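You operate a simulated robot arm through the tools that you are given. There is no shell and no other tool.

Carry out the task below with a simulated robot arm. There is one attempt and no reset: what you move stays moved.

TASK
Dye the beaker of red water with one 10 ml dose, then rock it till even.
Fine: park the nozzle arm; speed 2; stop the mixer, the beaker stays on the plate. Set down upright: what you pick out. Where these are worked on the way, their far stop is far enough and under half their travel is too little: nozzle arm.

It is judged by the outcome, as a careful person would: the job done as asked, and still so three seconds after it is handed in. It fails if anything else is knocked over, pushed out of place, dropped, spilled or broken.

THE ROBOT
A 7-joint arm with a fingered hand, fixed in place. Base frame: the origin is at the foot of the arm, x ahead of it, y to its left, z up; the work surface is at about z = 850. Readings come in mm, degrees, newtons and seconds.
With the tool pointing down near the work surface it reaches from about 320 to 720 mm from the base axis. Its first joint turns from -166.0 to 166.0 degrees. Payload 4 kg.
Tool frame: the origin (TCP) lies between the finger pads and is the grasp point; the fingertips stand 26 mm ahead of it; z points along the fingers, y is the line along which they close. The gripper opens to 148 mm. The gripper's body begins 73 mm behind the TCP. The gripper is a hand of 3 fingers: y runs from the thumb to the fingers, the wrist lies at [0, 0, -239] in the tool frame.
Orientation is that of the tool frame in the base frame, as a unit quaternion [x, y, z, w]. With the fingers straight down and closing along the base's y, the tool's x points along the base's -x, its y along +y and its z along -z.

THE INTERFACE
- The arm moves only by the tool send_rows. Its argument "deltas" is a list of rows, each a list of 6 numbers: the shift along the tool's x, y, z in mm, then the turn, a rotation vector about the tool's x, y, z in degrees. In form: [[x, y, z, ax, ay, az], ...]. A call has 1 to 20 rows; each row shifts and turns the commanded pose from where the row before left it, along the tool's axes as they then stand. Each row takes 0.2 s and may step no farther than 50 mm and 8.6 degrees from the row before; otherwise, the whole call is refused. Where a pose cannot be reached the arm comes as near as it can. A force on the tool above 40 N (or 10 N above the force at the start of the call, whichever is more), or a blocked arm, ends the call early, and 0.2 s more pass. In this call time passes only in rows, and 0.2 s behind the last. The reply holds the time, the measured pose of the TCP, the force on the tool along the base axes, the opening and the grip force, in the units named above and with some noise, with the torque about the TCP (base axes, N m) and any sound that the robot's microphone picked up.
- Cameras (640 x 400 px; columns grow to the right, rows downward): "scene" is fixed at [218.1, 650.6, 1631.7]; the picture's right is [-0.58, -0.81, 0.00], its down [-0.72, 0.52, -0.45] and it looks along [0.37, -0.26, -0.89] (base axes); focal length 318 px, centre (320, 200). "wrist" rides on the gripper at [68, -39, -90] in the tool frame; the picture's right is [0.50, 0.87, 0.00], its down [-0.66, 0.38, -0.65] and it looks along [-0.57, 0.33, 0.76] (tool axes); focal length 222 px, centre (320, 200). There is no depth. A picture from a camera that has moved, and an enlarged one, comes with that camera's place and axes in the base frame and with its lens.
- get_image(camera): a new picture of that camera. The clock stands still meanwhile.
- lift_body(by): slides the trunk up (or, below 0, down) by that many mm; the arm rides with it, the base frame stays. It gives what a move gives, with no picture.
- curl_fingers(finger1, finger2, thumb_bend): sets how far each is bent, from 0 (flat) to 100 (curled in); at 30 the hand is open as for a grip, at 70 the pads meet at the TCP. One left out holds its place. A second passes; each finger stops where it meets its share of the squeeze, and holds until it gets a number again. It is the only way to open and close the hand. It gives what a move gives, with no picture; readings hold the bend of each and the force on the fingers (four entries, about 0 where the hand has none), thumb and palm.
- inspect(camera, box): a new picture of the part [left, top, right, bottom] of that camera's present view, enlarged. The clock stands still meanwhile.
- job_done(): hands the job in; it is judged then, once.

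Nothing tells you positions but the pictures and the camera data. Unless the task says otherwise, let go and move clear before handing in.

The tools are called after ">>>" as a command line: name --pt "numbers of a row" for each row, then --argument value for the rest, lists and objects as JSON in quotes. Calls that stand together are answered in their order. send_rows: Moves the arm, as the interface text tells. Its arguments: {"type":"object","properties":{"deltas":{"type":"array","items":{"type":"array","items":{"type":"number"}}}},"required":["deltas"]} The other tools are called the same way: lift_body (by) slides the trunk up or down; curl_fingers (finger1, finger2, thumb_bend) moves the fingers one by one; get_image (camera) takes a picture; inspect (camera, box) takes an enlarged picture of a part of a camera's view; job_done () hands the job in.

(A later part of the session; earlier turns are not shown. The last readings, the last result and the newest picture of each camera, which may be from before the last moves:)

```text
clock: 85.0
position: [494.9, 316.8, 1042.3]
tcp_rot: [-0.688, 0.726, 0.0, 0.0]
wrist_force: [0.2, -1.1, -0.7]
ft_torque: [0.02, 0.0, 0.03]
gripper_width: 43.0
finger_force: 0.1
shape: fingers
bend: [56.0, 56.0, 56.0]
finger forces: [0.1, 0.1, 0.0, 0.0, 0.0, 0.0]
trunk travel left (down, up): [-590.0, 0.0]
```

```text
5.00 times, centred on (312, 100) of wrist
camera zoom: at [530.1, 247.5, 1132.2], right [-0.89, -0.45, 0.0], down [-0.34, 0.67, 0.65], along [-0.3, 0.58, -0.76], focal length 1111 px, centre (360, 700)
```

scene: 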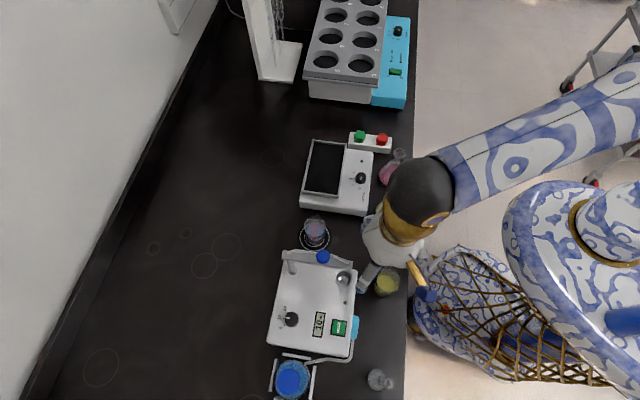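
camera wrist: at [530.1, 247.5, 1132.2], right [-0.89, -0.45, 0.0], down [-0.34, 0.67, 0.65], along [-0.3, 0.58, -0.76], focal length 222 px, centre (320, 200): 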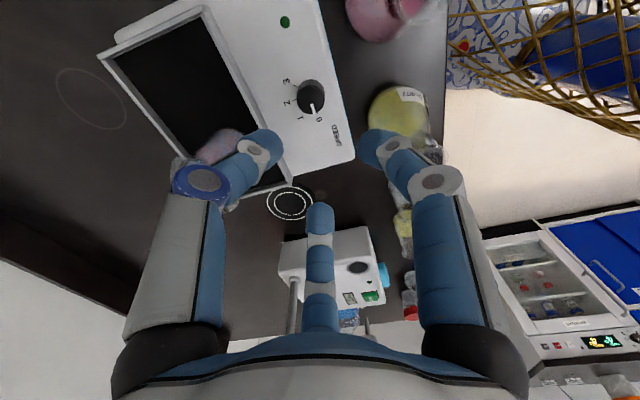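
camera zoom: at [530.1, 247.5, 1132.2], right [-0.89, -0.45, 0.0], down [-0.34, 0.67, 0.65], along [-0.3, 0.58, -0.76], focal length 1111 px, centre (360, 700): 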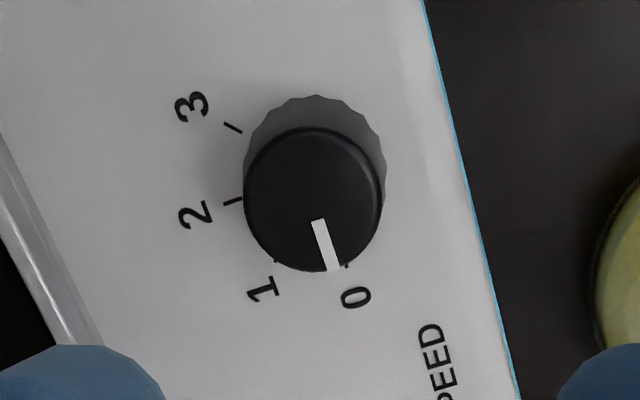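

Combining both wrist views puts the knob at (508.7, 310) with its top at z ≈ 911. I centre over it and come down to just above.

>>> send_rows --pt "6 -14.1 0 0 0 0" --pt "0 0 30 0 0 0" --pt "0 0 30 0 0 0" --pt "0 0 30 0 0 0" --pt "0 0 8 0 0 0"

>>> get_image --camera "wrist"

>>> inspect --camera "scene" --box '[300, 120, 420, 220]'

```text
clock: 86.2
position: [507.3, 309.9, 944.2]
tcp_rot: [-0.689, 0.725, 0.0, 0.001]
wrist_force: [-0.6, 0.3, 0.4]
ft_torque: [0.04, 0.04, -0.01]
gripper_width: 42.7
finger_force: 0.0
shape: fingers
bend: [56.0, 56.0, 56.0]
finger forces: [0.0, 0.1, 0.0, 0.0, 0.1, 0.0]
trunk travel left (down, up): [-590.0, 0.0]
```

```text
taken
camera wrist: at [543.7, 240.6, 1034.0], right [-0.89, -0.45, 0.0], down [-0.34, 0.67, 0.65], along [-0.3, 0.58, -0.76], focal length 222 px, centre (320, 200)
```

wrist: 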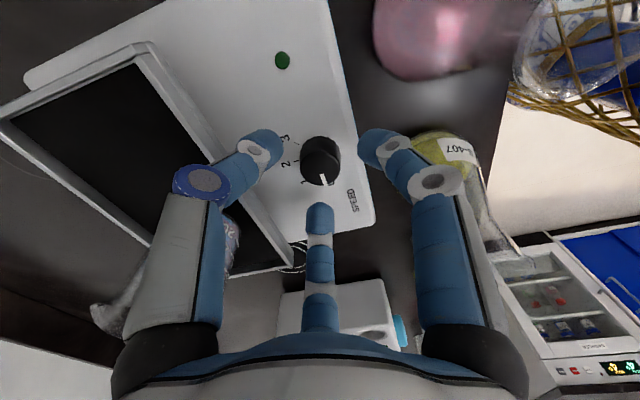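

```text
4.00 times, centred on (360, 170) of scene
camera zoom: at [218.1, 650.6, 1631.7], right [-0.58, -0.81, 0.0], down [-0.72, 0.52, -0.45], along [0.37, -0.26, -0.89], focal length 1272 px, centre (160, 320)
```

zoom: 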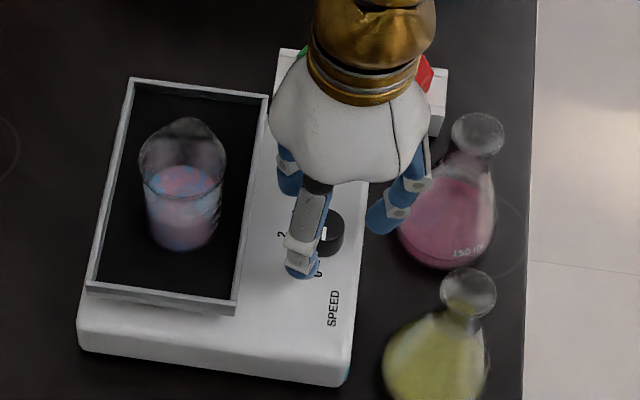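

>>> inspect --camera "wrist" --box '[270, 120, 370, 200]'

```text
5.00 times, centred on (320, 160) of wrist
camera zoom: at [543.7, 240.6, 1034.0], right [-0.89, -0.45, 0.0], down [-0.34, 0.67, 0.65], along [-0.3, 0.58, -0.76], focal length 1111 px, centre (320, 400)
```

zoom: 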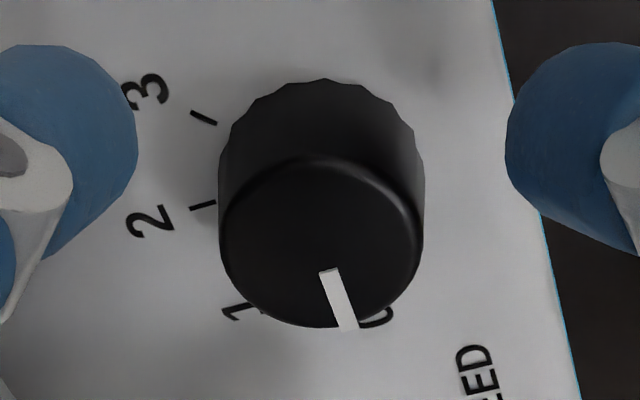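

The knob is perfectly centred between the fingers. I go down 23 mm and close on it.

>>> send_rows --pt "0 0 12 0 0 0" --pt "0 0 11 0 0 0"

>>> curl_fingers --finger1 68 --finger2 68 --thumb_bend 68

>>> inspect --camera "wrist" --box '[230, 100, 410, 240]'

```text
clock: 87.0
position: [510.2, 311.9, 927.2]
tcp_rot: [-0.688, 0.725, 0.0, 0.008]
wrist_force: [-1.3, 0.0, 24.1]
ft_torque: [0.41, -0.03, 0.06]
gripper_width: 41.6
finger_force: 12.3
shape: fingers
bend: [56.0, 55.0, 56.0]
finger forces: [0.5, 14.6, 0.1, 0.1, 8.9, 0.0]
trunk travel left (down, up): [-590.0, 0.0]
stopped in row 2: the force on the tool passed its limit at 44 N (the readings are from after the stop); the commanded pose is now the measured one
```

```text
clock: 88.0
position: [509.1, 310.1, 927.9]
tcp_rot: [-0.689, 0.725, -0.001, 0.006]
wrist_force: [-3.0, -7.1, 29.9]
ft_torque: [-0.93, 0.51, -0.06]
gripper_width: 27.2
finger_force: 22.1
shape: fingers
bend: [57.0, 64.0, 65.0]
finger forces: [34.1, 4.0, 0.0, 0.0, 6.4, 0.0]
trunk travel left (down, up): [-590.0, 0.0]
```

```text
2.86 times, centred on (320, 170) of wrist
camera zoom: at [543.2, 240.6, 1015.8], right [-0.89, -0.45, -0.01], down [-0.35, 0.67, 0.66], along [-0.29, 0.59, -0.75], focal length 635 px, centre (320, 286)
```

zoom: 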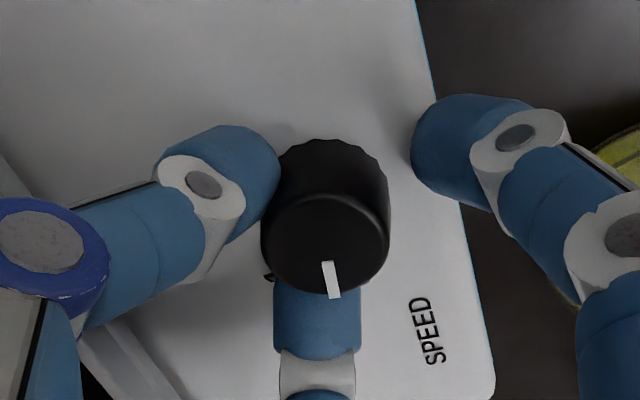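

The fingertips met the housing early, and finger 1 is pressing at the housing's edge rather than on the knob. I open the fingers right away and lift a little.

>>> curl_fingers --finger1 54 --finger2 55 --thumb_bend 55

>>> send_rows --pt "0 0 -6 0 0 0" --pt "0 0 -8 0 0 0"

>>> get_image --camera "wrist"

>>> inspect --camera "scene" --box '[300, 120, 420, 220]'

```text
clock: 89.0
position: [509.5, 312.4, 927.3]
tcp_rot: [-0.688, 0.725, 0.0, 0.006]
wrist_force: [0.6, 0.8, 33.5]
ft_torque: [0.05, -0.3, 0.08]
gripper_width: 34.8
finger_force: 16.8
shape: fingers
bend: [56.0, 60.0, 58.0]
finger forces: [5.1, 9.9, 0.0, 0.0, 18.6, 0.0]
trunk travel left (down, up): [-590.0, 0.0]
```

```text
clock: 89.6
position: [509.4, 312.1, 937.8]
tcp_rot: [-0.688, 0.725, 0.0, 0.004]
wrist_force: [0.3, -0.2, 0.2]
ft_torque: [0.02, 0.04, 0.02]
gripper_width: 46.6
finger_force: 0.1
shape: fingers
bend: [54.0, 55.0, 55.0]
finger forces: [0.0, 0.1, 0.0, 0.1, 0.0, 0.1]
trunk travel left (down, up): [-590.0, 0.0]
```

```text
taken
camera wrist: at [544.6, 242.3, 1027.3], right [-0.89, -0.45, -0.01], down [-0.35, 0.67, 0.66], along [-0.29, 0.59, -0.76], focal length 222 px, centre (320, 200)
```

wrist: 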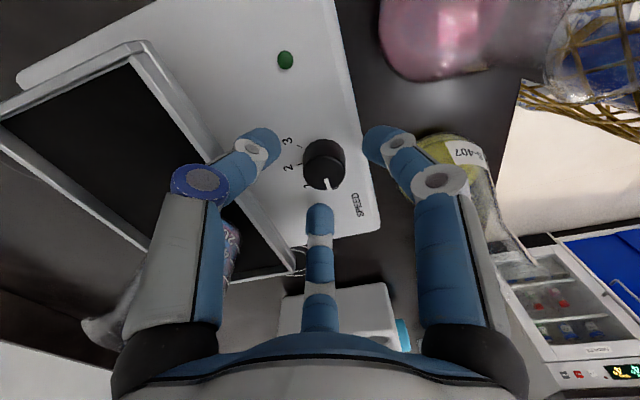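

```text
4.00 times, centred on (360, 170) of scene
camera zoom: at [218.1, 650.6, 1631.7], right [-0.58, -0.81, 0.0], down [-0.72, 0.52, -0.45], along [0.37, -0.26, -0.89], focal length 1272 px, centre (160, 320)
```

zoom: 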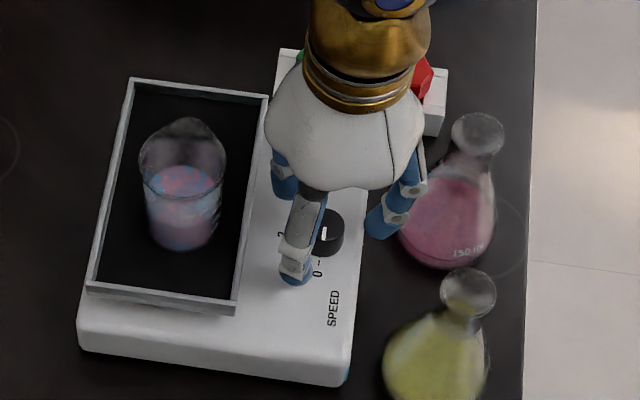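

Nothing moved: the housing, tray and flasks are where they were. The fingertips touch the housing at TCP z ≈ 928, so I grip about 8 mm higher; first I check centring.

>>> inspect --camera "wrist" --box '[270, 120, 370, 200]'

```text
5.00 times, centred on (320, 160) of wrist
camera zoom: at [544.6, 242.3, 1027.3], right [-0.89, -0.45, -0.01], down [-0.35, 0.67, 0.66], along [-0.29, 0.59, -0.76], focal length 1111 px, centre (320, 400)
```

zoom: 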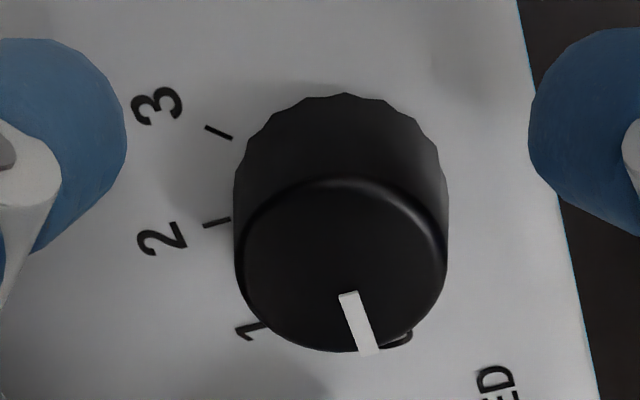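

I shift about 2.6 mm, go 3 mm lower, and close gently on the knob.

>>> send_rows --pt "1.3 2.3 3 0 0 0"

>>> curl_fingers --finger1 63 --finger2 63 --thumb_bend 63

>>> inspect --camera "wrist" --box '[230, 100, 410, 240]'

```text
clock: 90.0
position: [507.7, 311.0, 936.3]
tcp_rot: [-0.688, 0.726, 0.001, 0.005]
wrist_force: [-0.4, 0.1, -0.4]
ft_torque: [0.01, -0.01, 0.0]
gripper_width: 46.9
finger_force: 0.0
shape: fingers
bend: [54.0, 55.0, 55.0]
finger forces: [0.1, 0.1, 0.0, 0.0, 0.1, 0.0]
trunk travel left (down, up): [-590.0, 0.0]
```

```text
clock: 91.0
position: [507.1, 310.3, 935.8]
tcp_rot: [-0.688, 0.726, 0.0, 0.006]
wrist_force: [-0.3, -0.7, -1.1]
ft_torque: [-0.03, 0.02, 0.02]
gripper_width: 21.6
finger_force: 0.3
shape: fingers
bend: [62.0, 63.0, 63.0]
finger forces: [0.5, 0.0, 0.1, 0.0, 0.2, 0.1]
trunk travel left (down, up): [-590.0, 0.0]
```

```text
2.86 times, centred on (320, 170) of wrist
camera zoom: at [542.9, 241.3, 1025.2], right [-0.89, -0.45, -0.01], down [-0.35, 0.67, 0.66], along [-0.29, 0.59, -0.75], focal length 635 px, centre (320, 286)
```

zoom: 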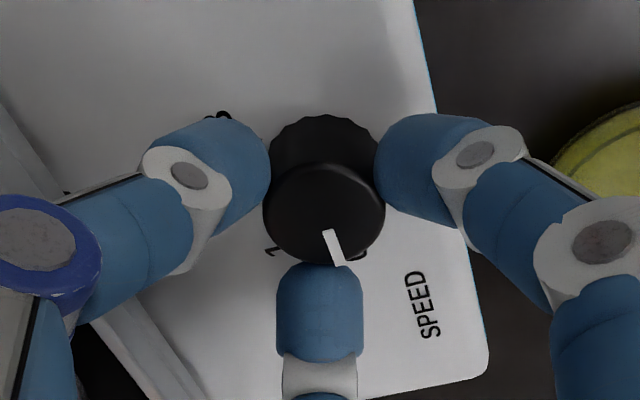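

The fingers are just reaching the knob. I close further to get a firm grip.

>>> curl_fingers --finger1 68 --finger2 68 --thumb_bend 68

>>> inspect --camera "wrist" --box '[230, 100, 410, 240]'

```text
clock: 92.0
position: [509.7, 311.4, 934.3]
tcp_rot: [-0.688, 0.726, 0.0, 0.005]
wrist_force: [1.5, -1.3, -0.1]
ft_torque: [-0.02, -0.03, 0.02]
gripper_width: 18.9
finger_force: 6.2
shape: fingers
bend: [63.0, 64.0, 65.0]
finger forces: [4.0, 3.1, 0.0, 0.0, 5.3, 0.1]
trunk travel left (down, up): [-590.0, 0.0]
```

```text
2.86 times, centred on (320, 170) of wrist
camera zoom: at [543.1, 241.3, 1025.1], right [-0.89, -0.45, -0.01], down [-0.35, 0.67, 0.66], along [-0.29, 0.59, -0.75], focal length 635 px, centre (320, 286)
```

zoom: 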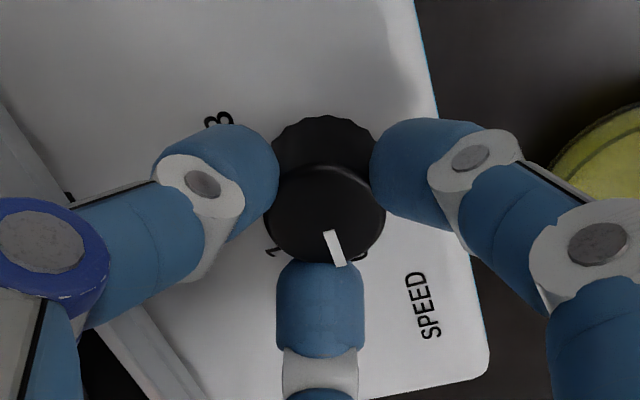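

Firm on all three fingers. I turn 22.5° clockwise.

>>> send_rows --pt "0 0 0 0 0 7.5" --pt "0 0 0 0 0 7.5" --pt "0 0 0 0 0 7.5"

>>> get_image --camera "wrist"

>>> inspect --camera "wrist" --box '[230, 100, 410, 240]'

```text
clock: 92.8
position: [508.5, 310.7, 935.1]
tcp_rot: [-0.532, 0.847, 0.001, 0.004]
wrist_force: [3.4, -0.6, 1.6]
ft_torque: [-0.01, -0.12, -0.01]
gripper_width: 18.7
finger_force: 6.7
shape: fingers
bend: [63.0, 64.0, 65.0]
finger forces: [3.6, 3.4, 0.0, 0.1, 7.0, 0.0]
trunk travel left (down, up): [-590.0, 0.0]
```

```text
taken
camera wrist: at [513.3, 232.6, 1024.7], right [-1.0, -0.08, -0.01], down [-0.06, 0.75, 0.66], along [-0.04, 0.66, -0.75], focal length 222 px, centre (320, 200)
```

wrist: 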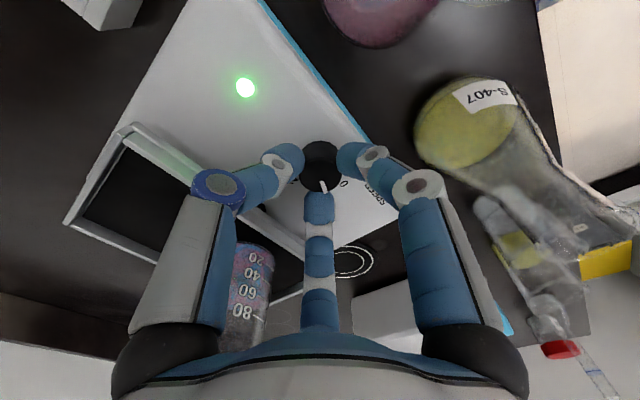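

```text
2.86 times, centred on (320, 170) of wrist
camera zoom: at [513.3, 232.6, 1024.7], right [-1.0, -0.08, -0.01], down [-0.06, 0.75, 0.66], along [-0.04, 0.66, -0.75], focal length 635 px, centre (320, 286)
```

zoom: 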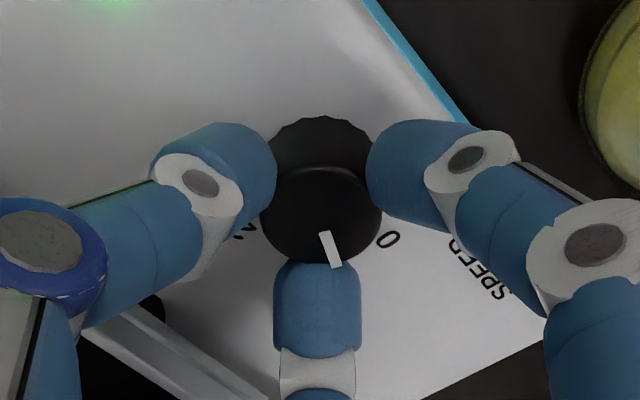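

The knob turns with the hand, and the rocker's green light has come on. I look whether the tray is already moving before continuing.

>>> inspect --camera "scene" --box '[300, 120, 420, 220]'

>>> send_rows --pt "0 0 0 0 0 0"

>>> inspect --camera "scene" --box '[300, 120, 420, 220]'

```text
4.00 times, centred on (360, 170) of scene
camera zoom: at [218.1, 650.6, 1631.7], right [-0.58, -0.81, 0.0], down [-0.72, 0.52, -0.45], along [0.37, -0.26, -0.89], focal length 1272 px, centre (160, 320)
```

zoom: 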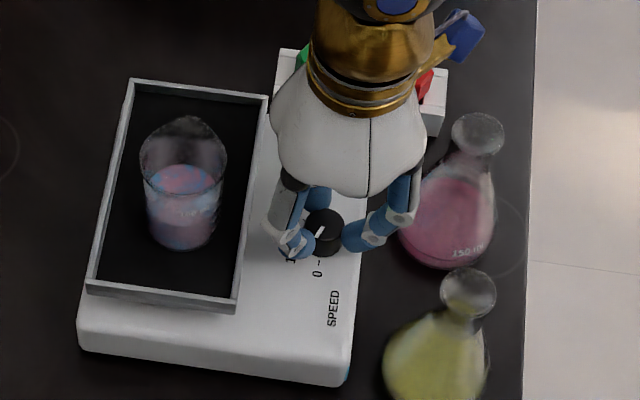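

```text
clock: 93.2
position: [507.4, 310.3, 935.1]
tcp_rot: [-0.533, 0.846, 0.001, 0.005]
wrist_force: [3.7, -1.7, 1.9]
ft_torque: [0.0, -0.15, 0.02]
gripper_width: 18.5
finger_force: 6.5
shape: fingers
bend: [63.0, 64.0, 65.0]
finger forces: [3.6, 3.2, 0.0, 0.0, 7.5, 0.1]
trunk travel left (down, up): [-590.0, 0.0]
```

```text
4.00 times, centred on (360, 170) of scene
camera zoom: at [218.1, 650.6, 1631.7], right [-0.58, -0.81, 0.0], down [-0.72, 0.52, -0.45], along [0.37, -0.26, -0.89], focal length 1272 px, centre (160, 320)
```

zoom: 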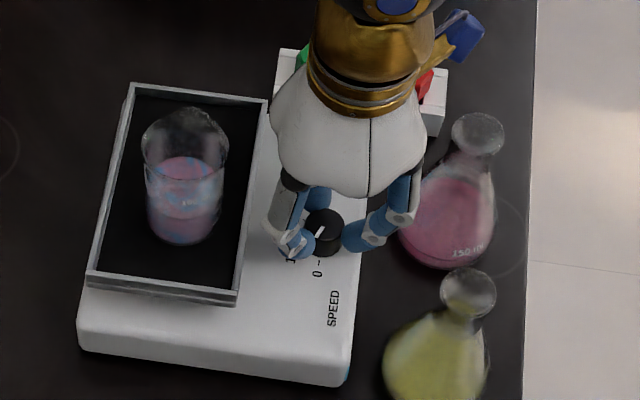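

The tray is rocking gently: the knob itself runs the mixer, slowly for now, and the beaker is steady. The knob sits near the rocking axis so my fingers stay clear; I regrip and turn the next 22.5°.

>>> curl_fingers --finger1 57 --finger2 57 --thumb_bend 57

>>> send_rows --pt "0 0 0 0 0 -7.5" --pt "0 0 0 0 0 -7.5" --pt "0 0 0 0 0 -7.5"

>>> inspect --camera "wrist" --box '[230, 100, 410, 240]'

>>> inspect --camera "scene" --box '[300, 120, 420, 220]'

```text
clock: 94.2
position: [507.0, 309.7, 934.9]
tcp_rot: [-0.534, 0.845, 0.001, 0.005]
wrist_force: [-0.3, 0.4, -0.5]
ft_torque: [0.0, -0.01, 0.02]
gripper_width: 41.9
finger_force: 0.2
shape: fingers
bend: [56.0, 56.0, 56.0]
finger forces: [0.0, 0.0, 0.0, 0.1, 0.1, 0.0]
trunk travel left (down, up): [-590.0, 0.0]
```

```text
clock: 95.0
position: [505.7, 310.5, 935.1]
tcp_rot: [-0.69, 0.724, 0.0, 0.005]
wrist_force: [-0.1, 0.5, -1.0]
ft_torque: [-0.03, -0.01, 0.0]
gripper_width: 42.0
finger_force: 0.1
shape: fingers
bend: [56.0, 56.0, 56.0]
finger forces: [0.1, 0.0, 0.1, 0.0, 0.0, 0.1]
trunk travel left (down, up): [-590.0, 0.0]
```

```text
2.86 times, centred on (320, 170) of wrist
camera zoom: at [541.8, 241.2, 1024.7], right [-0.89, -0.46, -0.01], down [-0.35, 0.67, 0.66], along [-0.29, 0.59, -0.75], focal length 635 px, centre (320, 286)
```

zoom: 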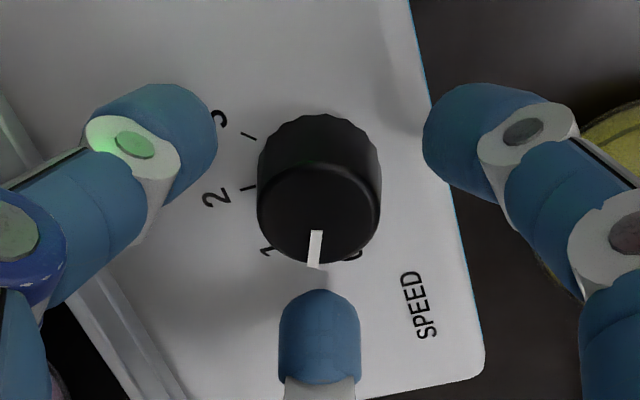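

```text
4.00 times, centred on (360, 170) of scene
camera zoom: at [218.1, 650.6, 1631.7], right [-0.58, -0.81, 0.0], down [-0.72, 0.52, -0.45], along [0.37, -0.26, -0.89], focal length 1272 px, centre (160, 320)
```

zoom: 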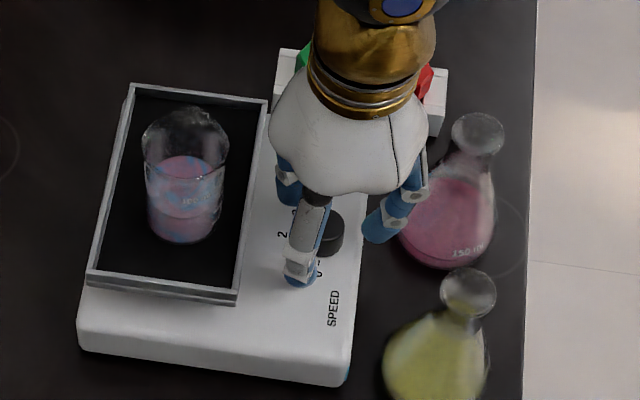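

The pointer has moved halfway from 0 to 1. I close and turn again.

>>> curl_fingers --finger1 68 --finger2 68 --thumb_bend 68

>>> send_rows --pt "0 0 0 0 0 7.7" --pt "0 0 0 0 0 7.7" --pt "0 0 0 0 0 7.7"

>>> curl_fingers --finger1 57 --finger2 57 --thumb_bend 57

>>> send_rows --pt "0 0 0 0 0 -7.7" --pt "0 0 0 0 0 -7.7" --pt "0 0 0 0 0 -7.7"

>>> inspect --camera "wrist" --box '[230, 100, 410, 240]'

>>> inspect --camera "scene" --box '[300, 120, 420, 220]'

```text
clock: 96.0
position: [505.5, 310.1, 935.6]
tcp_rot: [-0.688, 0.726, -0.001, 0.005]
wrist_force: [1.9, -0.4, -0.8]
ft_torque: [0.02, -0.02, 0.02]
gripper_width: 19.0
finger_force: 6.2
shape: fingers
bend: [63.0, 64.0, 64.0]
finger forces: [3.9, 3.1, 0.0, 0.0, 5.9, 0.0]
trunk travel left (down, up): [-590.0, 0.0]
```

```text
clock: 96.8
position: [507.4, 310.2, 935.6]
tcp_rot: [-0.529, 0.849, 0.0, 0.004]
wrist_force: [0.5, 0.2, -1.3]
ft_torque: [0.04, -0.03, 0.01]
gripper_width: 18.8
finger_force: 6.3
shape: fingers
bend: [63.0, 64.0, 64.0]
finger forces: [3.9, 3.3, 0.1, 0.0, 5.5, 0.0]
trunk travel left (down, up): [-590.0, 0.0]
```

```text
clock: 97.8
position: [507.1, 310.8, 935.4]
tcp_rot: [-0.529, 0.849, 0.001, 0.005]
wrist_force: [-0.7, 0.0, 0.0]
ft_torque: [0.05, 0.02, 0.01]
gripper_width: 41.9
finger_force: 0.0
shape: fingers
bend: [56.0, 56.0, 56.0]
finger forces: [0.0, 0.0, 0.0, 0.1, 0.1, 0.0]
trunk travel left (down, up): [-590.0, 0.0]
```

```text
clock: 98.6
position: [507.7, 311.0, 935.7]
tcp_rot: [-0.689, 0.725, 0.0, 0.005]
wrist_force: [-0.1, -0.4, 0.3]
ft_torque: [0.02, -0.01, -0.03]
gripper_width: 42.0
finger_force: 0.1
shape: fingers
bend: [56.0, 56.0, 56.0]
finger forces: [0.0, 0.0, 0.0, 0.0, 0.0, 0.0]
trunk travel left (down, up): [-590.0, 0.0]
```

```text
2.86 times, centred on (320, 170) of wrist
camera zoom: at [542.4, 241.1, 1024.9], right [-0.89, -0.46, -0.01], down [-0.35, 0.67, 0.66], along [-0.29, 0.59, -0.75], focal length 635 px, centre (320, 286)
```

zoom: 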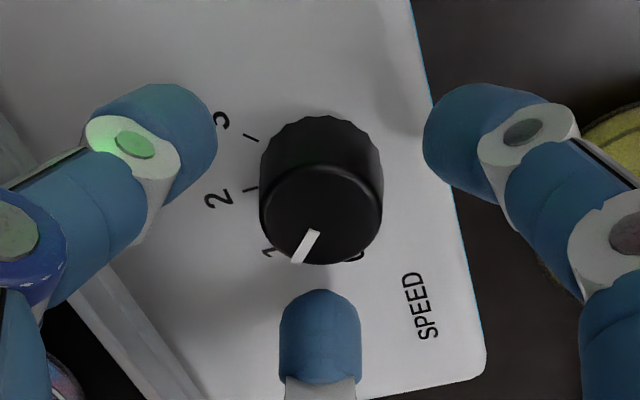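

```text
4.00 times, centred on (360, 170) of scene
camera zoom: at [218.1, 650.6, 1631.7], right [-0.58, -0.81, 0.0], down [-0.72, 0.52, -0.45], along [0.37, -0.26, -0.89], focal length 1272 px, centre (160, 320)
```

zoom: 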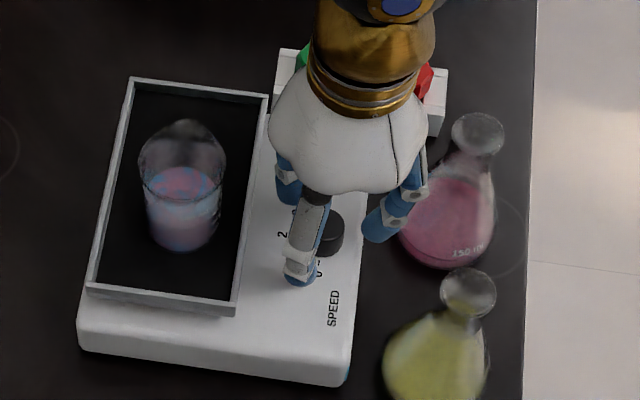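

The pointer is now at 1. I make the third turn and look again.

>>> curl_fingers --finger1 68 --finger2 68 --thumb_bend 68

>>> send_rows --pt "0 0 0 0 0 7.5" --pt "0 0 0 0 0 7.5" --pt "0 0 0 0 0 7.5"

>>> curl_fingers --finger1 57 --finger2 57 --thumb_bend 57

>>> send_rows --pt "0 0 0 0 0 -7.5" --pt "0 0 0 0 0 -7.5" --pt "0 0 0 0 0 -7.5"

>>> inspect --camera "wrist" --box '[270, 120, 370, 200]'

>>> inspect --camera "scene" --box '[300, 120, 420, 220]'

```text
clock: 99.6
position: [507.1, 310.5, 935.5]
tcp_rot: [-0.688, 0.726, 0.0, 0.004]
wrist_force: [1.1, -0.9, 0.4]
ft_torque: [-0.02, -0.04, -0.01]
gripper_width: 19.1
finger_force: 6.5
shape: fingers
bend: [63.0, 64.0, 65.0]
finger forces: [4.1, 3.2, 0.0, 0.0, 5.7, 0.0]
trunk travel left (down, up): [-590.0, 0.0]
```

```text
clock: 100.4
position: [508.3, 310.3, 934.3]
tcp_rot: [-0.533, 0.846, 0.001, 0.005]
wrist_force: [1.1, -1.0, 2.2]
ft_torque: [-0.05, -0.03, 0.01]
gripper_width: 18.6
finger_force: 6.5
shape: fingers
bend: [63.0, 64.0, 65.0]
finger forces: [4.1, 3.4, 0.0, 0.1, 6.3, 0.0]
trunk travel left (down, up): [-590.0, 0.0]
```

```text
clock: 101.4
position: [506.5, 311.0, 934.5]
tcp_rot: [-0.533, 0.846, 0.002, 0.005]
wrist_force: [-0.1, 0.2, 0.9]
ft_torque: [0.0, 0.05, 0.02]
gripper_width: 42.0
finger_force: 0.1
shape: fingers
bend: [56.0, 56.0, 56.0]
finger forces: [0.1, 0.0, 0.1, 0.0, 0.1, 0.0]
trunk travel left (down, up): [-590.0, 0.0]
```

```text
clock: 102.2
position: [506.7, 311.4, 934.9]
tcp_rot: [-0.689, 0.725, 0.0, 0.004]
wrist_force: [0.1, 0.6, 0.0]
ft_torque: [0.01, 0.0, -0.01]
gripper_width: 41.7
finger_force: 0.1
shape: fingers
bend: [56.0, 56.0, 56.0]
finger forces: [0.0, 0.0, 0.0, 0.0, 0.1, 0.0]
trunk travel left (down, up): [-590.0, 0.0]
```

```text
5.00 times, centred on (320, 160) of wrist
camera zoom: at [542.6, 241.1, 1024.7], right [-0.89, -0.46, -0.01], down [-0.35, 0.67, 0.66], along [-0.29, 0.59, -0.76], focal length 1111 px, centre (320, 400)
```

zoom: 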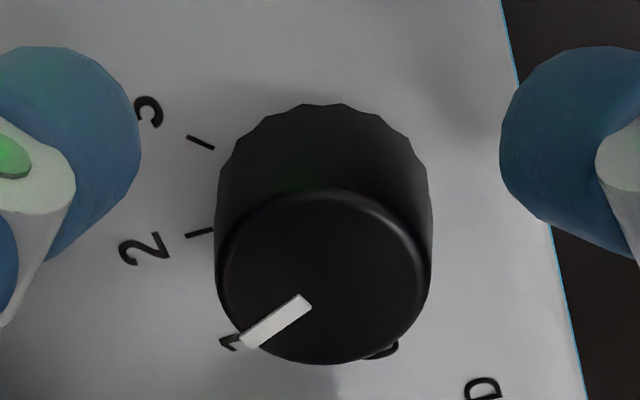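

```text
4.00 times, centred on (360, 170) of scene
camera zoom: at [218.1, 650.6, 1631.7], right [-0.58, -0.81, 0.0], down [-0.72, 0.52, -0.45], along [0.37, -0.26, -0.89], focal length 1272 px, centre (160, 320)
```

zoom: 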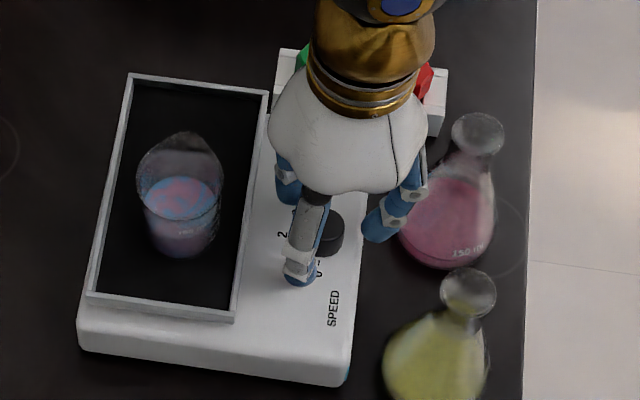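

The pointer is about midway between 1 and 2. The fourth turn should bring it to 2.

>>> curl_fingers --finger1 68 --finger2 68 --thumb_bend 68

>>> send_rows --pt "0 0 0 0 0 7.7" --pt "0 0 0 0 0 7.7" --pt "0 0 0 0 0 7.7"

>>> curl_fingers --finger1 57 --finger2 57 --thumb_bend 57

>>> inspect --camera "wrist" --box '[270, 120, 370, 200]'

>>> inspect --camera "scene" --box '[300, 120, 420, 220]'

```text
clock: 103.2
position: [507.2, 310.6, 934.7]
tcp_rot: [-0.688, 0.726, 0.0, 0.005]
wrist_force: [1.0, -0.9, -0.3]
ft_torque: [-0.04, -0.02, 0.02]
gripper_width: 18.7
finger_force: 6.0
shape: fingers
bend: [63.0, 64.0, 65.0]
finger forces: [4.1, 3.1, 0.0, 0.0, 5.5, 0.1]
trunk travel left (down, up): [-590.0, 0.0]
```

```text
clock: 104.0
position: [508.2, 310.4, 934.8]
tcp_rot: [-0.529, 0.848, 0.001, 0.004]
wrist_force: [1.4, 0.5, -0.6]
ft_torque: [0.03, -0.05, 0.0]
gripper_width: 18.5
finger_force: 6.7
shape: fingers
bend: [63.0, 64.0, 65.0]
finger forces: [3.6, 3.6, 0.1, 0.1, 5.8, 0.0]
trunk travel left (down, up): [-590.0, 0.0]
```

```text
clock: 105.0
position: [508.0, 310.5, 935.0]
tcp_rot: [-0.529, 0.848, 0.001, 0.005]
wrist_force: [-1.0, 0.4, -0.5]
ft_torque: [0.0, 0.05, 0.01]
gripper_width: 42.1
finger_force: 0.0
shape: fingers
bend: [56.0, 56.0, 56.0]
finger forces: [0.1, 0.1, 0.0, 0.0, 0.0, 0.1]
trunk travel left (down, up): [-590.0, 0.0]
```

```text
5.00 times, centred on (320, 160) of wrist
camera zoom: at [512.4, 232.4, 1024.6], right [-1.0, -0.07, -0.01], down [-0.06, 0.75, 0.66], along [-0.04, 0.66, -0.75], focal length 1111 px, centre (320, 400)
```

zoom: 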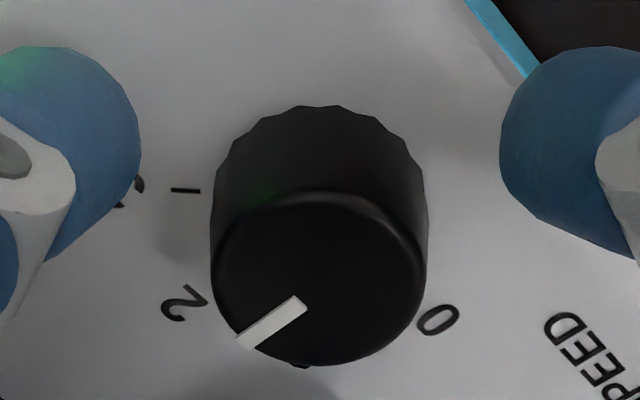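

```text
4.00 times, centred on (360, 170) of scene
camera zoom: at [218.1, 650.6, 1631.7], right [-0.58, -0.81, 0.0], down [-0.72, 0.52, -0.45], along [0.37, -0.26, -0.89], focal length 1272 px, centre (160, 320)
```

zoom: 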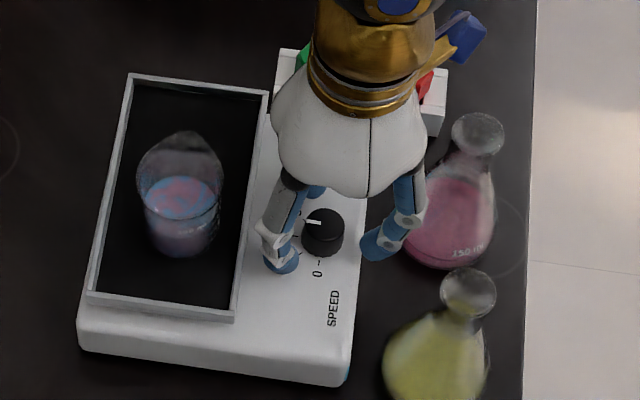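

The pointer is on 2. I lift the hand straight up off the knob and check the whole rocker.

>>> send_rows --pt "0 0 -10 0 0 0" --pt "0 0 -25 0 0 0" --pt "0 0 -30 0 0 0" --pt "0 0 -30 0 0 0"

>>> get_image --camera "wrist"

>>> inspect --camera "scene" --box '[300, 120, 420, 220]'

```text
clock: 106.0
position: [506.9, 309.0, 1030.4]
tcp_rot: [-0.529, 0.849, 0.0, 0.004]
wrist_force: [0.7, 0.0, 0.0]
ft_torque: [0.01, 0.02, 0.0]
gripper_width: 42.2
finger_force: 0.0
shape: fingers
bend: [56.0, 56.0, 56.0]
finger forces: [0.0, 0.1, 0.1, 0.0, 0.1, 0.0]
trunk travel left (down, up): [-590.0, 0.0]
```

```text
taken
camera wrist: at [512.1, 231.4, 1120.1], right [-1.0, -0.07, -0.01], down [-0.06, 0.75, 0.66], along [-0.04, 0.66, -0.75], focal length 222 px, centre (320, 200)
```

wrist: 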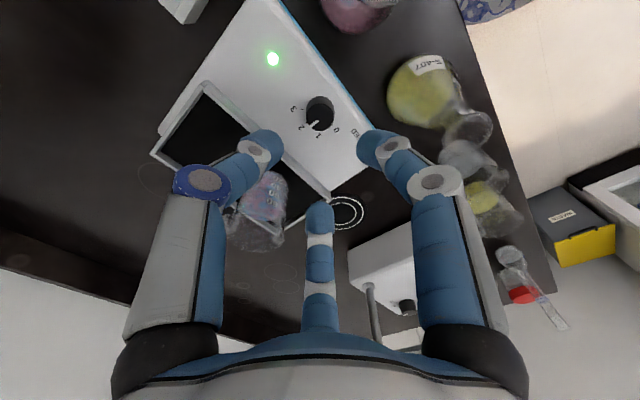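

```text
4.00 times, centred on (360, 170) of scene
camera zoom: at [218.1, 650.6, 1631.7], right [-0.58, -0.81, 0.0], down [-0.72, 0.52, -0.45], along [0.37, -0.26, -0.89], focal length 1272 px, centre (160, 320)
```

zoom: 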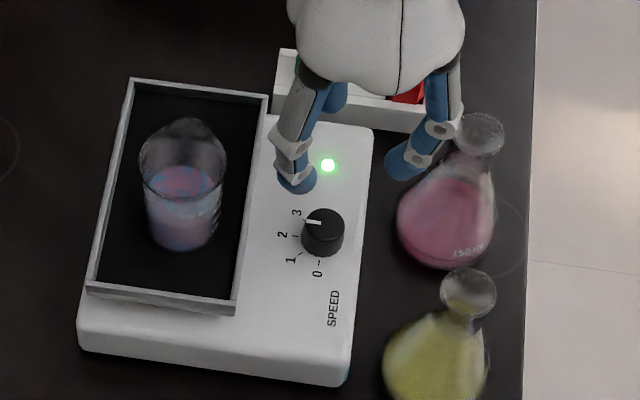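

Speed 2 is set, the light is on and the tray rocks with the beaker upright; the streaks are fading. I wait and watch the colour from both views.

>>> send_rows --pt "0 0 0 0 0 0" --pt "0 0 0 0 0 0" --pt "0 0 0 0 0 0" --pt "0 0 0 0 0 0" --pt "0 0 0 0 0 0" --pt "0 0 0 0 0 0" --pt "0 0 0 0 0 0" --pt "0 0 0 0 0 0" --pt "0 0 0 0 0 0" --pt "0 0 0 0 0 0" --pt "0 0 0 0 0 0" --pt "0 0 0 0 0 0" --pt "0 0 0 0 0 0" --pt "0 0 0 0 0 0" --pt "0 0 0 0 0 0" --pt "0 0 0 0 0 0" --pt "0 0 0 0 0 0" --pt "0 0 0 0 0 0" --pt "0 0 0 0 0 0" --pt "0 0 0 0 0 0"

>>> inspect --camera "scene" --box '[310, 135, 370, 195]'

>>> inspect --camera "wrist" --box '[210, 150, 310, 250]'

```text
clock: 110.2
position: [507.4, 310.6, 1030.6]
tcp_rot: [-0.528, 0.849, 0.001, 0.005]
wrist_force: [-0.1, -0.6, 0.3]
ft_torque: [0.02, -0.01, 0.0]
gripper_width: 42.0
finger_force: 0.1
shape: fingers
bend: [56.0, 56.0, 56.0]
finger forces: [0.1, 0.1, 0.0, 0.1, 0.1, 0.0]
trunk travel left (down, up): [-590.0, 0.0]
```

```text
6.67 times, centred on (340, 165) of scene
camera zoom: at [218.1, 650.6, 1631.7], right [-0.58, -0.81, 0.0], down [-0.72, 0.52, -0.45], along [0.37, -0.26, -0.89], focal length 2121 px, centre (187, 433)
```

zoom: 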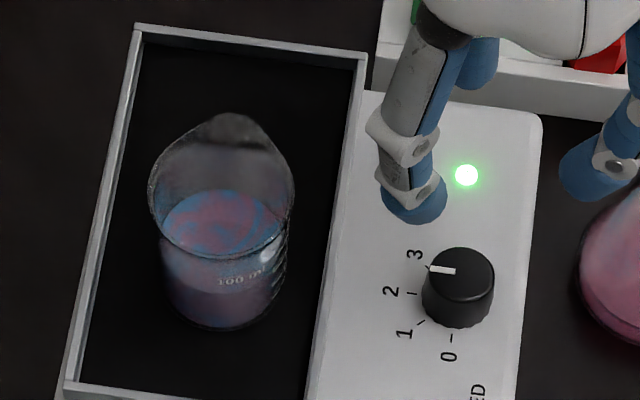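

```text
4.00 times, centred on (260, 200) of wrist
camera zoom: at [512.2, 231.5, 1119.9], right [-1.0, -0.07, -0.01], down [-0.06, 0.75, 0.66], along [-0.04, 0.66, -0.75], focal length 888 px, centre (560, 200)
```

zoom: 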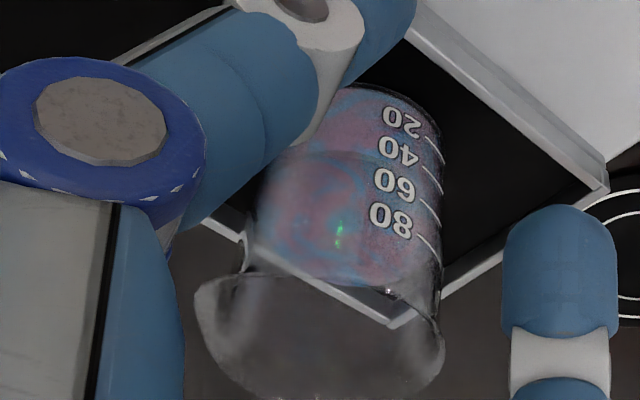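

Mixing is under way but still streaky. While it rocks I form a fist and move over toward the red stop button, keeping high.

>>> send_rows --pt "22.4 -28.2 0 0 0 0" --pt "22.4 -28.2 0 0 0 0" --pt "22.4 -28.2 0 0 0 0" --pt "22.2 -28.2 0 0 0 0"

>>> curl_fingers --finger1 70 --finger2 70 --thumb_bend 70

>>> get_image --camera "wrist"

>>> get_image --camera "scene"

```text
clock: 111.2
position: [568.9, 180.1, 1029.1]
tcp_rot: [-0.529, 0.849, 0.001, 0.005]
wrist_force: [0.5, 0.2, -0.4]
ft_torque: [-0.03, 0.0, -0.03]
gripper_width: 42.4
finger_force: 0.0
shape: fingers
bend: [56.0, 56.0, 56.0]
finger forces: [0.0, 0.0, 0.0, 0.0, 0.1, 0.1]
trunk travel left (down, up): [-590.0, 0.0]
```

```text
clock: 112.2
position: [568.7, 180.2, 1028.9]
tcp_rot: [-0.53, 0.848, 0.001, 0.006]
wrist_force: [-0.5, 0.0, 0.5]
ft_torque: [0.0, -0.01, -0.01]
gripper_width: 0.1
finger_force: 0.1
shape: fingers
bend: [69.0, 69.0, 70.0]
finger forces: [0.0, 0.1, 0.0, 0.0, 0.1, 0.0]
trunk travel left (down, up): [-590.0, 0.0]
```

```text
taken
camera wrist: at [574.0, 102.0, 1117.8], right [-1.0, -0.07, -0.01], down [-0.06, 0.75, 0.66], along [-0.04, 0.66, -0.75], focal length 222 px, centre (320, 200)
```

wrist: 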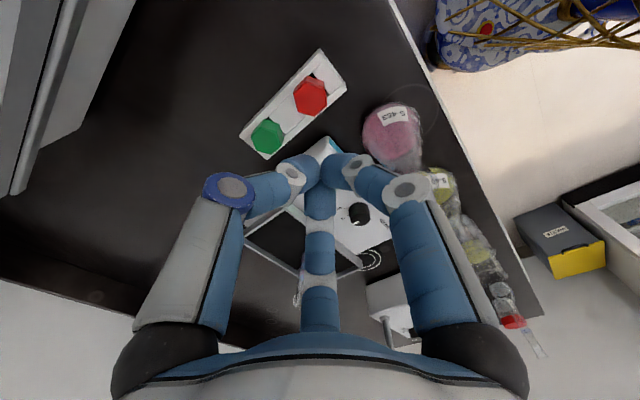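

```text
taken
```

scene: 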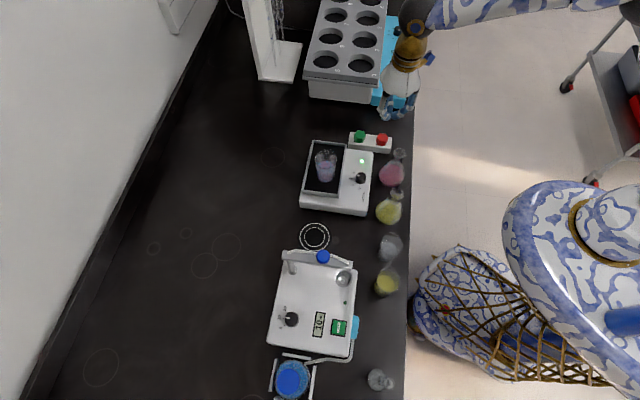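

The button box is in clear view; the red button works out to about (580.5, 166.5), top near z 883. I keep waiting for the colour to even out.

>>> send_rows --pt "0 0 0 0 0 0" --pt "0 0 0 0 0 0" --pt "0 0 0 0 0 0" --pt "0 0 0 0 0 0" --pt "0 0 0 0 0 0" --pt "0 0 0 0 0 0" --pt "0 0 0 0 0 0" --pt "0 0 0 0 0 0" --pt "0 0 0 0 0 0" --pt "0 0 0 0 0 0" --pt "0 0 0 0 0 0" --pt "0 0 0 0 0 0" --pt "0 0 0 0 0 0" --pt "0 0 0 0 0 0" --pt "0 0 0 0 0 0" --pt "0 0 0 0 0 0" --pt "0 0 0 0 0 0" --pt "0 0 0 0 0 0" --pt "0 0 0 0 0 0" --pt "0 0 0 0 0 0"

>>> inspect --camera "scene" --box '[300, 135, 370, 205]'

>>> inspect --camera "scene" --box '[342, 155, 382, 195]'

```text
clock: 116.4
position: [568.5, 179.7, 1027.4]
tcp_rot: [-0.53, 0.848, 0.001, 0.005]
wrist_force: [0.5, 0.1, 0.4]
ft_torque: [0.01, 0.01, -0.04]
gripper_width: 0.3
finger_force: 0.0
shape: fingers
bend: [69.0, 69.0, 70.0]
finger forces: [0.0, 0.0, 0.1, 0.0, 0.0, 0.0]
trunk travel left (down, up): [-590.0, 0.0]
```

```text
5.71 times, centred on (335, 170) of scene
camera zoom: at [218.1, 650.6, 1631.7], right [-0.58, -0.81, 0.0], down [-0.72, 0.52, -0.45], along [0.37, -0.26, -0.89], focal length 1818 px, centre (234, 371)
```

zoom: 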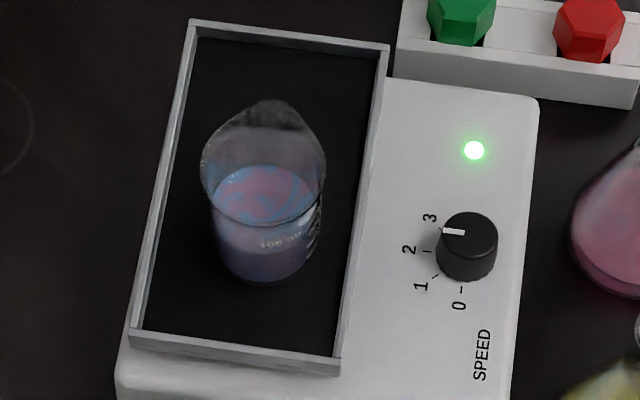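

```text
10.00 times, centred on (362, 175) of scene
camera zoom: at [218.1, 650.6, 1631.7], right [-0.58, -0.81, 0.0], down [-0.72, 0.52, -0.45], along [0.37, -0.26, -0.89], focal length 3181 px, centre (-100, 450)
```

zoom: 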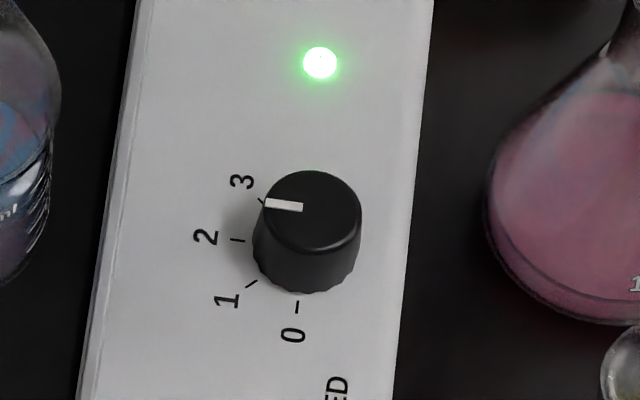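

The pointer sits on 2. The liquid is turning violet but still mottled, so I keep rocking.

>>> send_rows --pt "0 0 0 0 0 0" --pt "0 0 0 0 0 0" --pt "0 0 0 0 0 0" --pt "0 0 0 0 0 0" --pt "0 0 0 0 0 0" --pt "0 0 0 0 0 0" --pt "0 0 0 0 0 0" --pt "0 0 0 0 0 0" --pt "0 0 0 0 0 0" --pt "0 0 0 0 0 0" --pt "0 0 0 0 0 0" --pt "0 0 0 0 0 0" --pt "0 0 0 0 0 0" --pt "0 0 0 0 0 0" --pt "0 0 0 0 0 0" --pt "0 0 0 0 0 0" --pt "0 0 0 0 0 0" --pt "0 0 0 0 0 0" --pt "0 0 0 0 0 0" --pt "0 0 0 0 0 0"

>>> send_rows --pt "0 0 0 0 0 0" --pt "0 0 0 0 0 0" --pt "0 0 0 0 0 0" --pt "0 0 0 0 0 0" --pt "0 0 0 0 0 0" --pt "0 0 0 0 0 0" --pt "0 0 0 0 0 0" --pt "0 0 0 0 0 0" --pt "0 0 0 0 0 0" --pt "0 0 0 0 0 0" --pt "0 0 0 0 0 0" --pt "0 0 0 0 0 0" --pt "0 0 0 0 0 0" --pt "0 0 0 0 0 0" --pt "0 0 0 0 0 0" --pt "0 0 0 0 0 0" --pt "0 0 0 0 0 0" --pt "0 0 0 0 0 0" --pt "0 0 0 0 0 0" --pt "0 0 0 0 0 0"

>>> inspect --camera "scene" --box '[300, 135, 370, 205]'

>>> inspect --camera "scene" --box '[310, 145, 350, 185]'

```text
clock: 120.6
position: [569.4, 179.3, 1028.5]
tcp_rot: [-0.529, 0.848, 0.001, 0.005]
wrist_force: [0.7, 1.0, -0.6]
ft_torque: [0.0, 0.0, -0.04]
gripper_width: 0.2
finger_force: 0.0
shape: fingers
bend: [69.0, 69.0, 70.0]
finger forces: [0.1, 0.1, 0.1, 0.1, 0.1, 0.0]
trunk travel left (down, up): [-590.0, 0.0]
```

```text
clock: 124.8
position: [569.6, 180.0, 1028.7]
tcp_rot: [-0.529, 0.848, 0.001, 0.005]
wrist_force: [-0.4, 1.2, 0.4]
ft_torque: [0.01, -0.02, 0.0]
gripper_width: 0.0
finger_force: 0.1
shape: fingers
bend: [69.0, 69.0, 70.0]
finger forces: [0.0, 0.0, 0.0, 0.0, 0.0, 0.0]
trunk travel left (down, up): [-590.0, 0.0]
```

```text
5.71 times, centred on (335, 170) of scene
camera zoom: at [218.1, 650.6, 1631.7], right [-0.58, -0.81, 0.0], down [-0.72, 0.52, -0.45], along [0.37, -0.26, -0.89], focal length 1818 px, centre (234, 371)
```

zoom: 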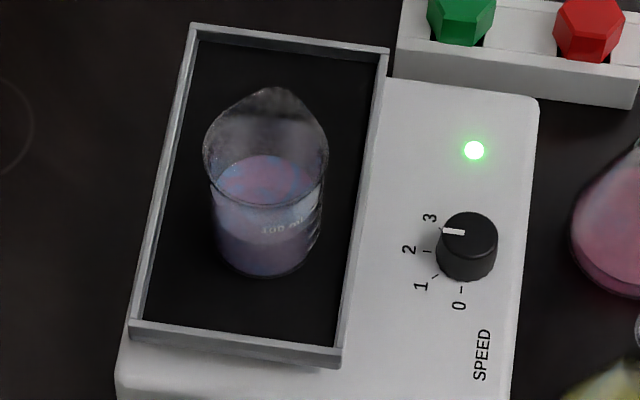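

```text
10.00 times, centred on (330, 165) of scene
camera zoom: at [218.1, 650.6, 1631.7], right [-0.58, -0.81, 0.0], down [-0.72, 0.52, -0.45], along [0.37, -0.26, -0.89], focal length 3181 px, centre (220, 550)
```

zoom: 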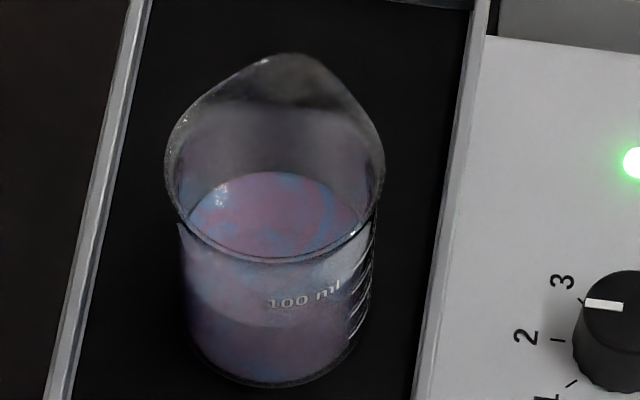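

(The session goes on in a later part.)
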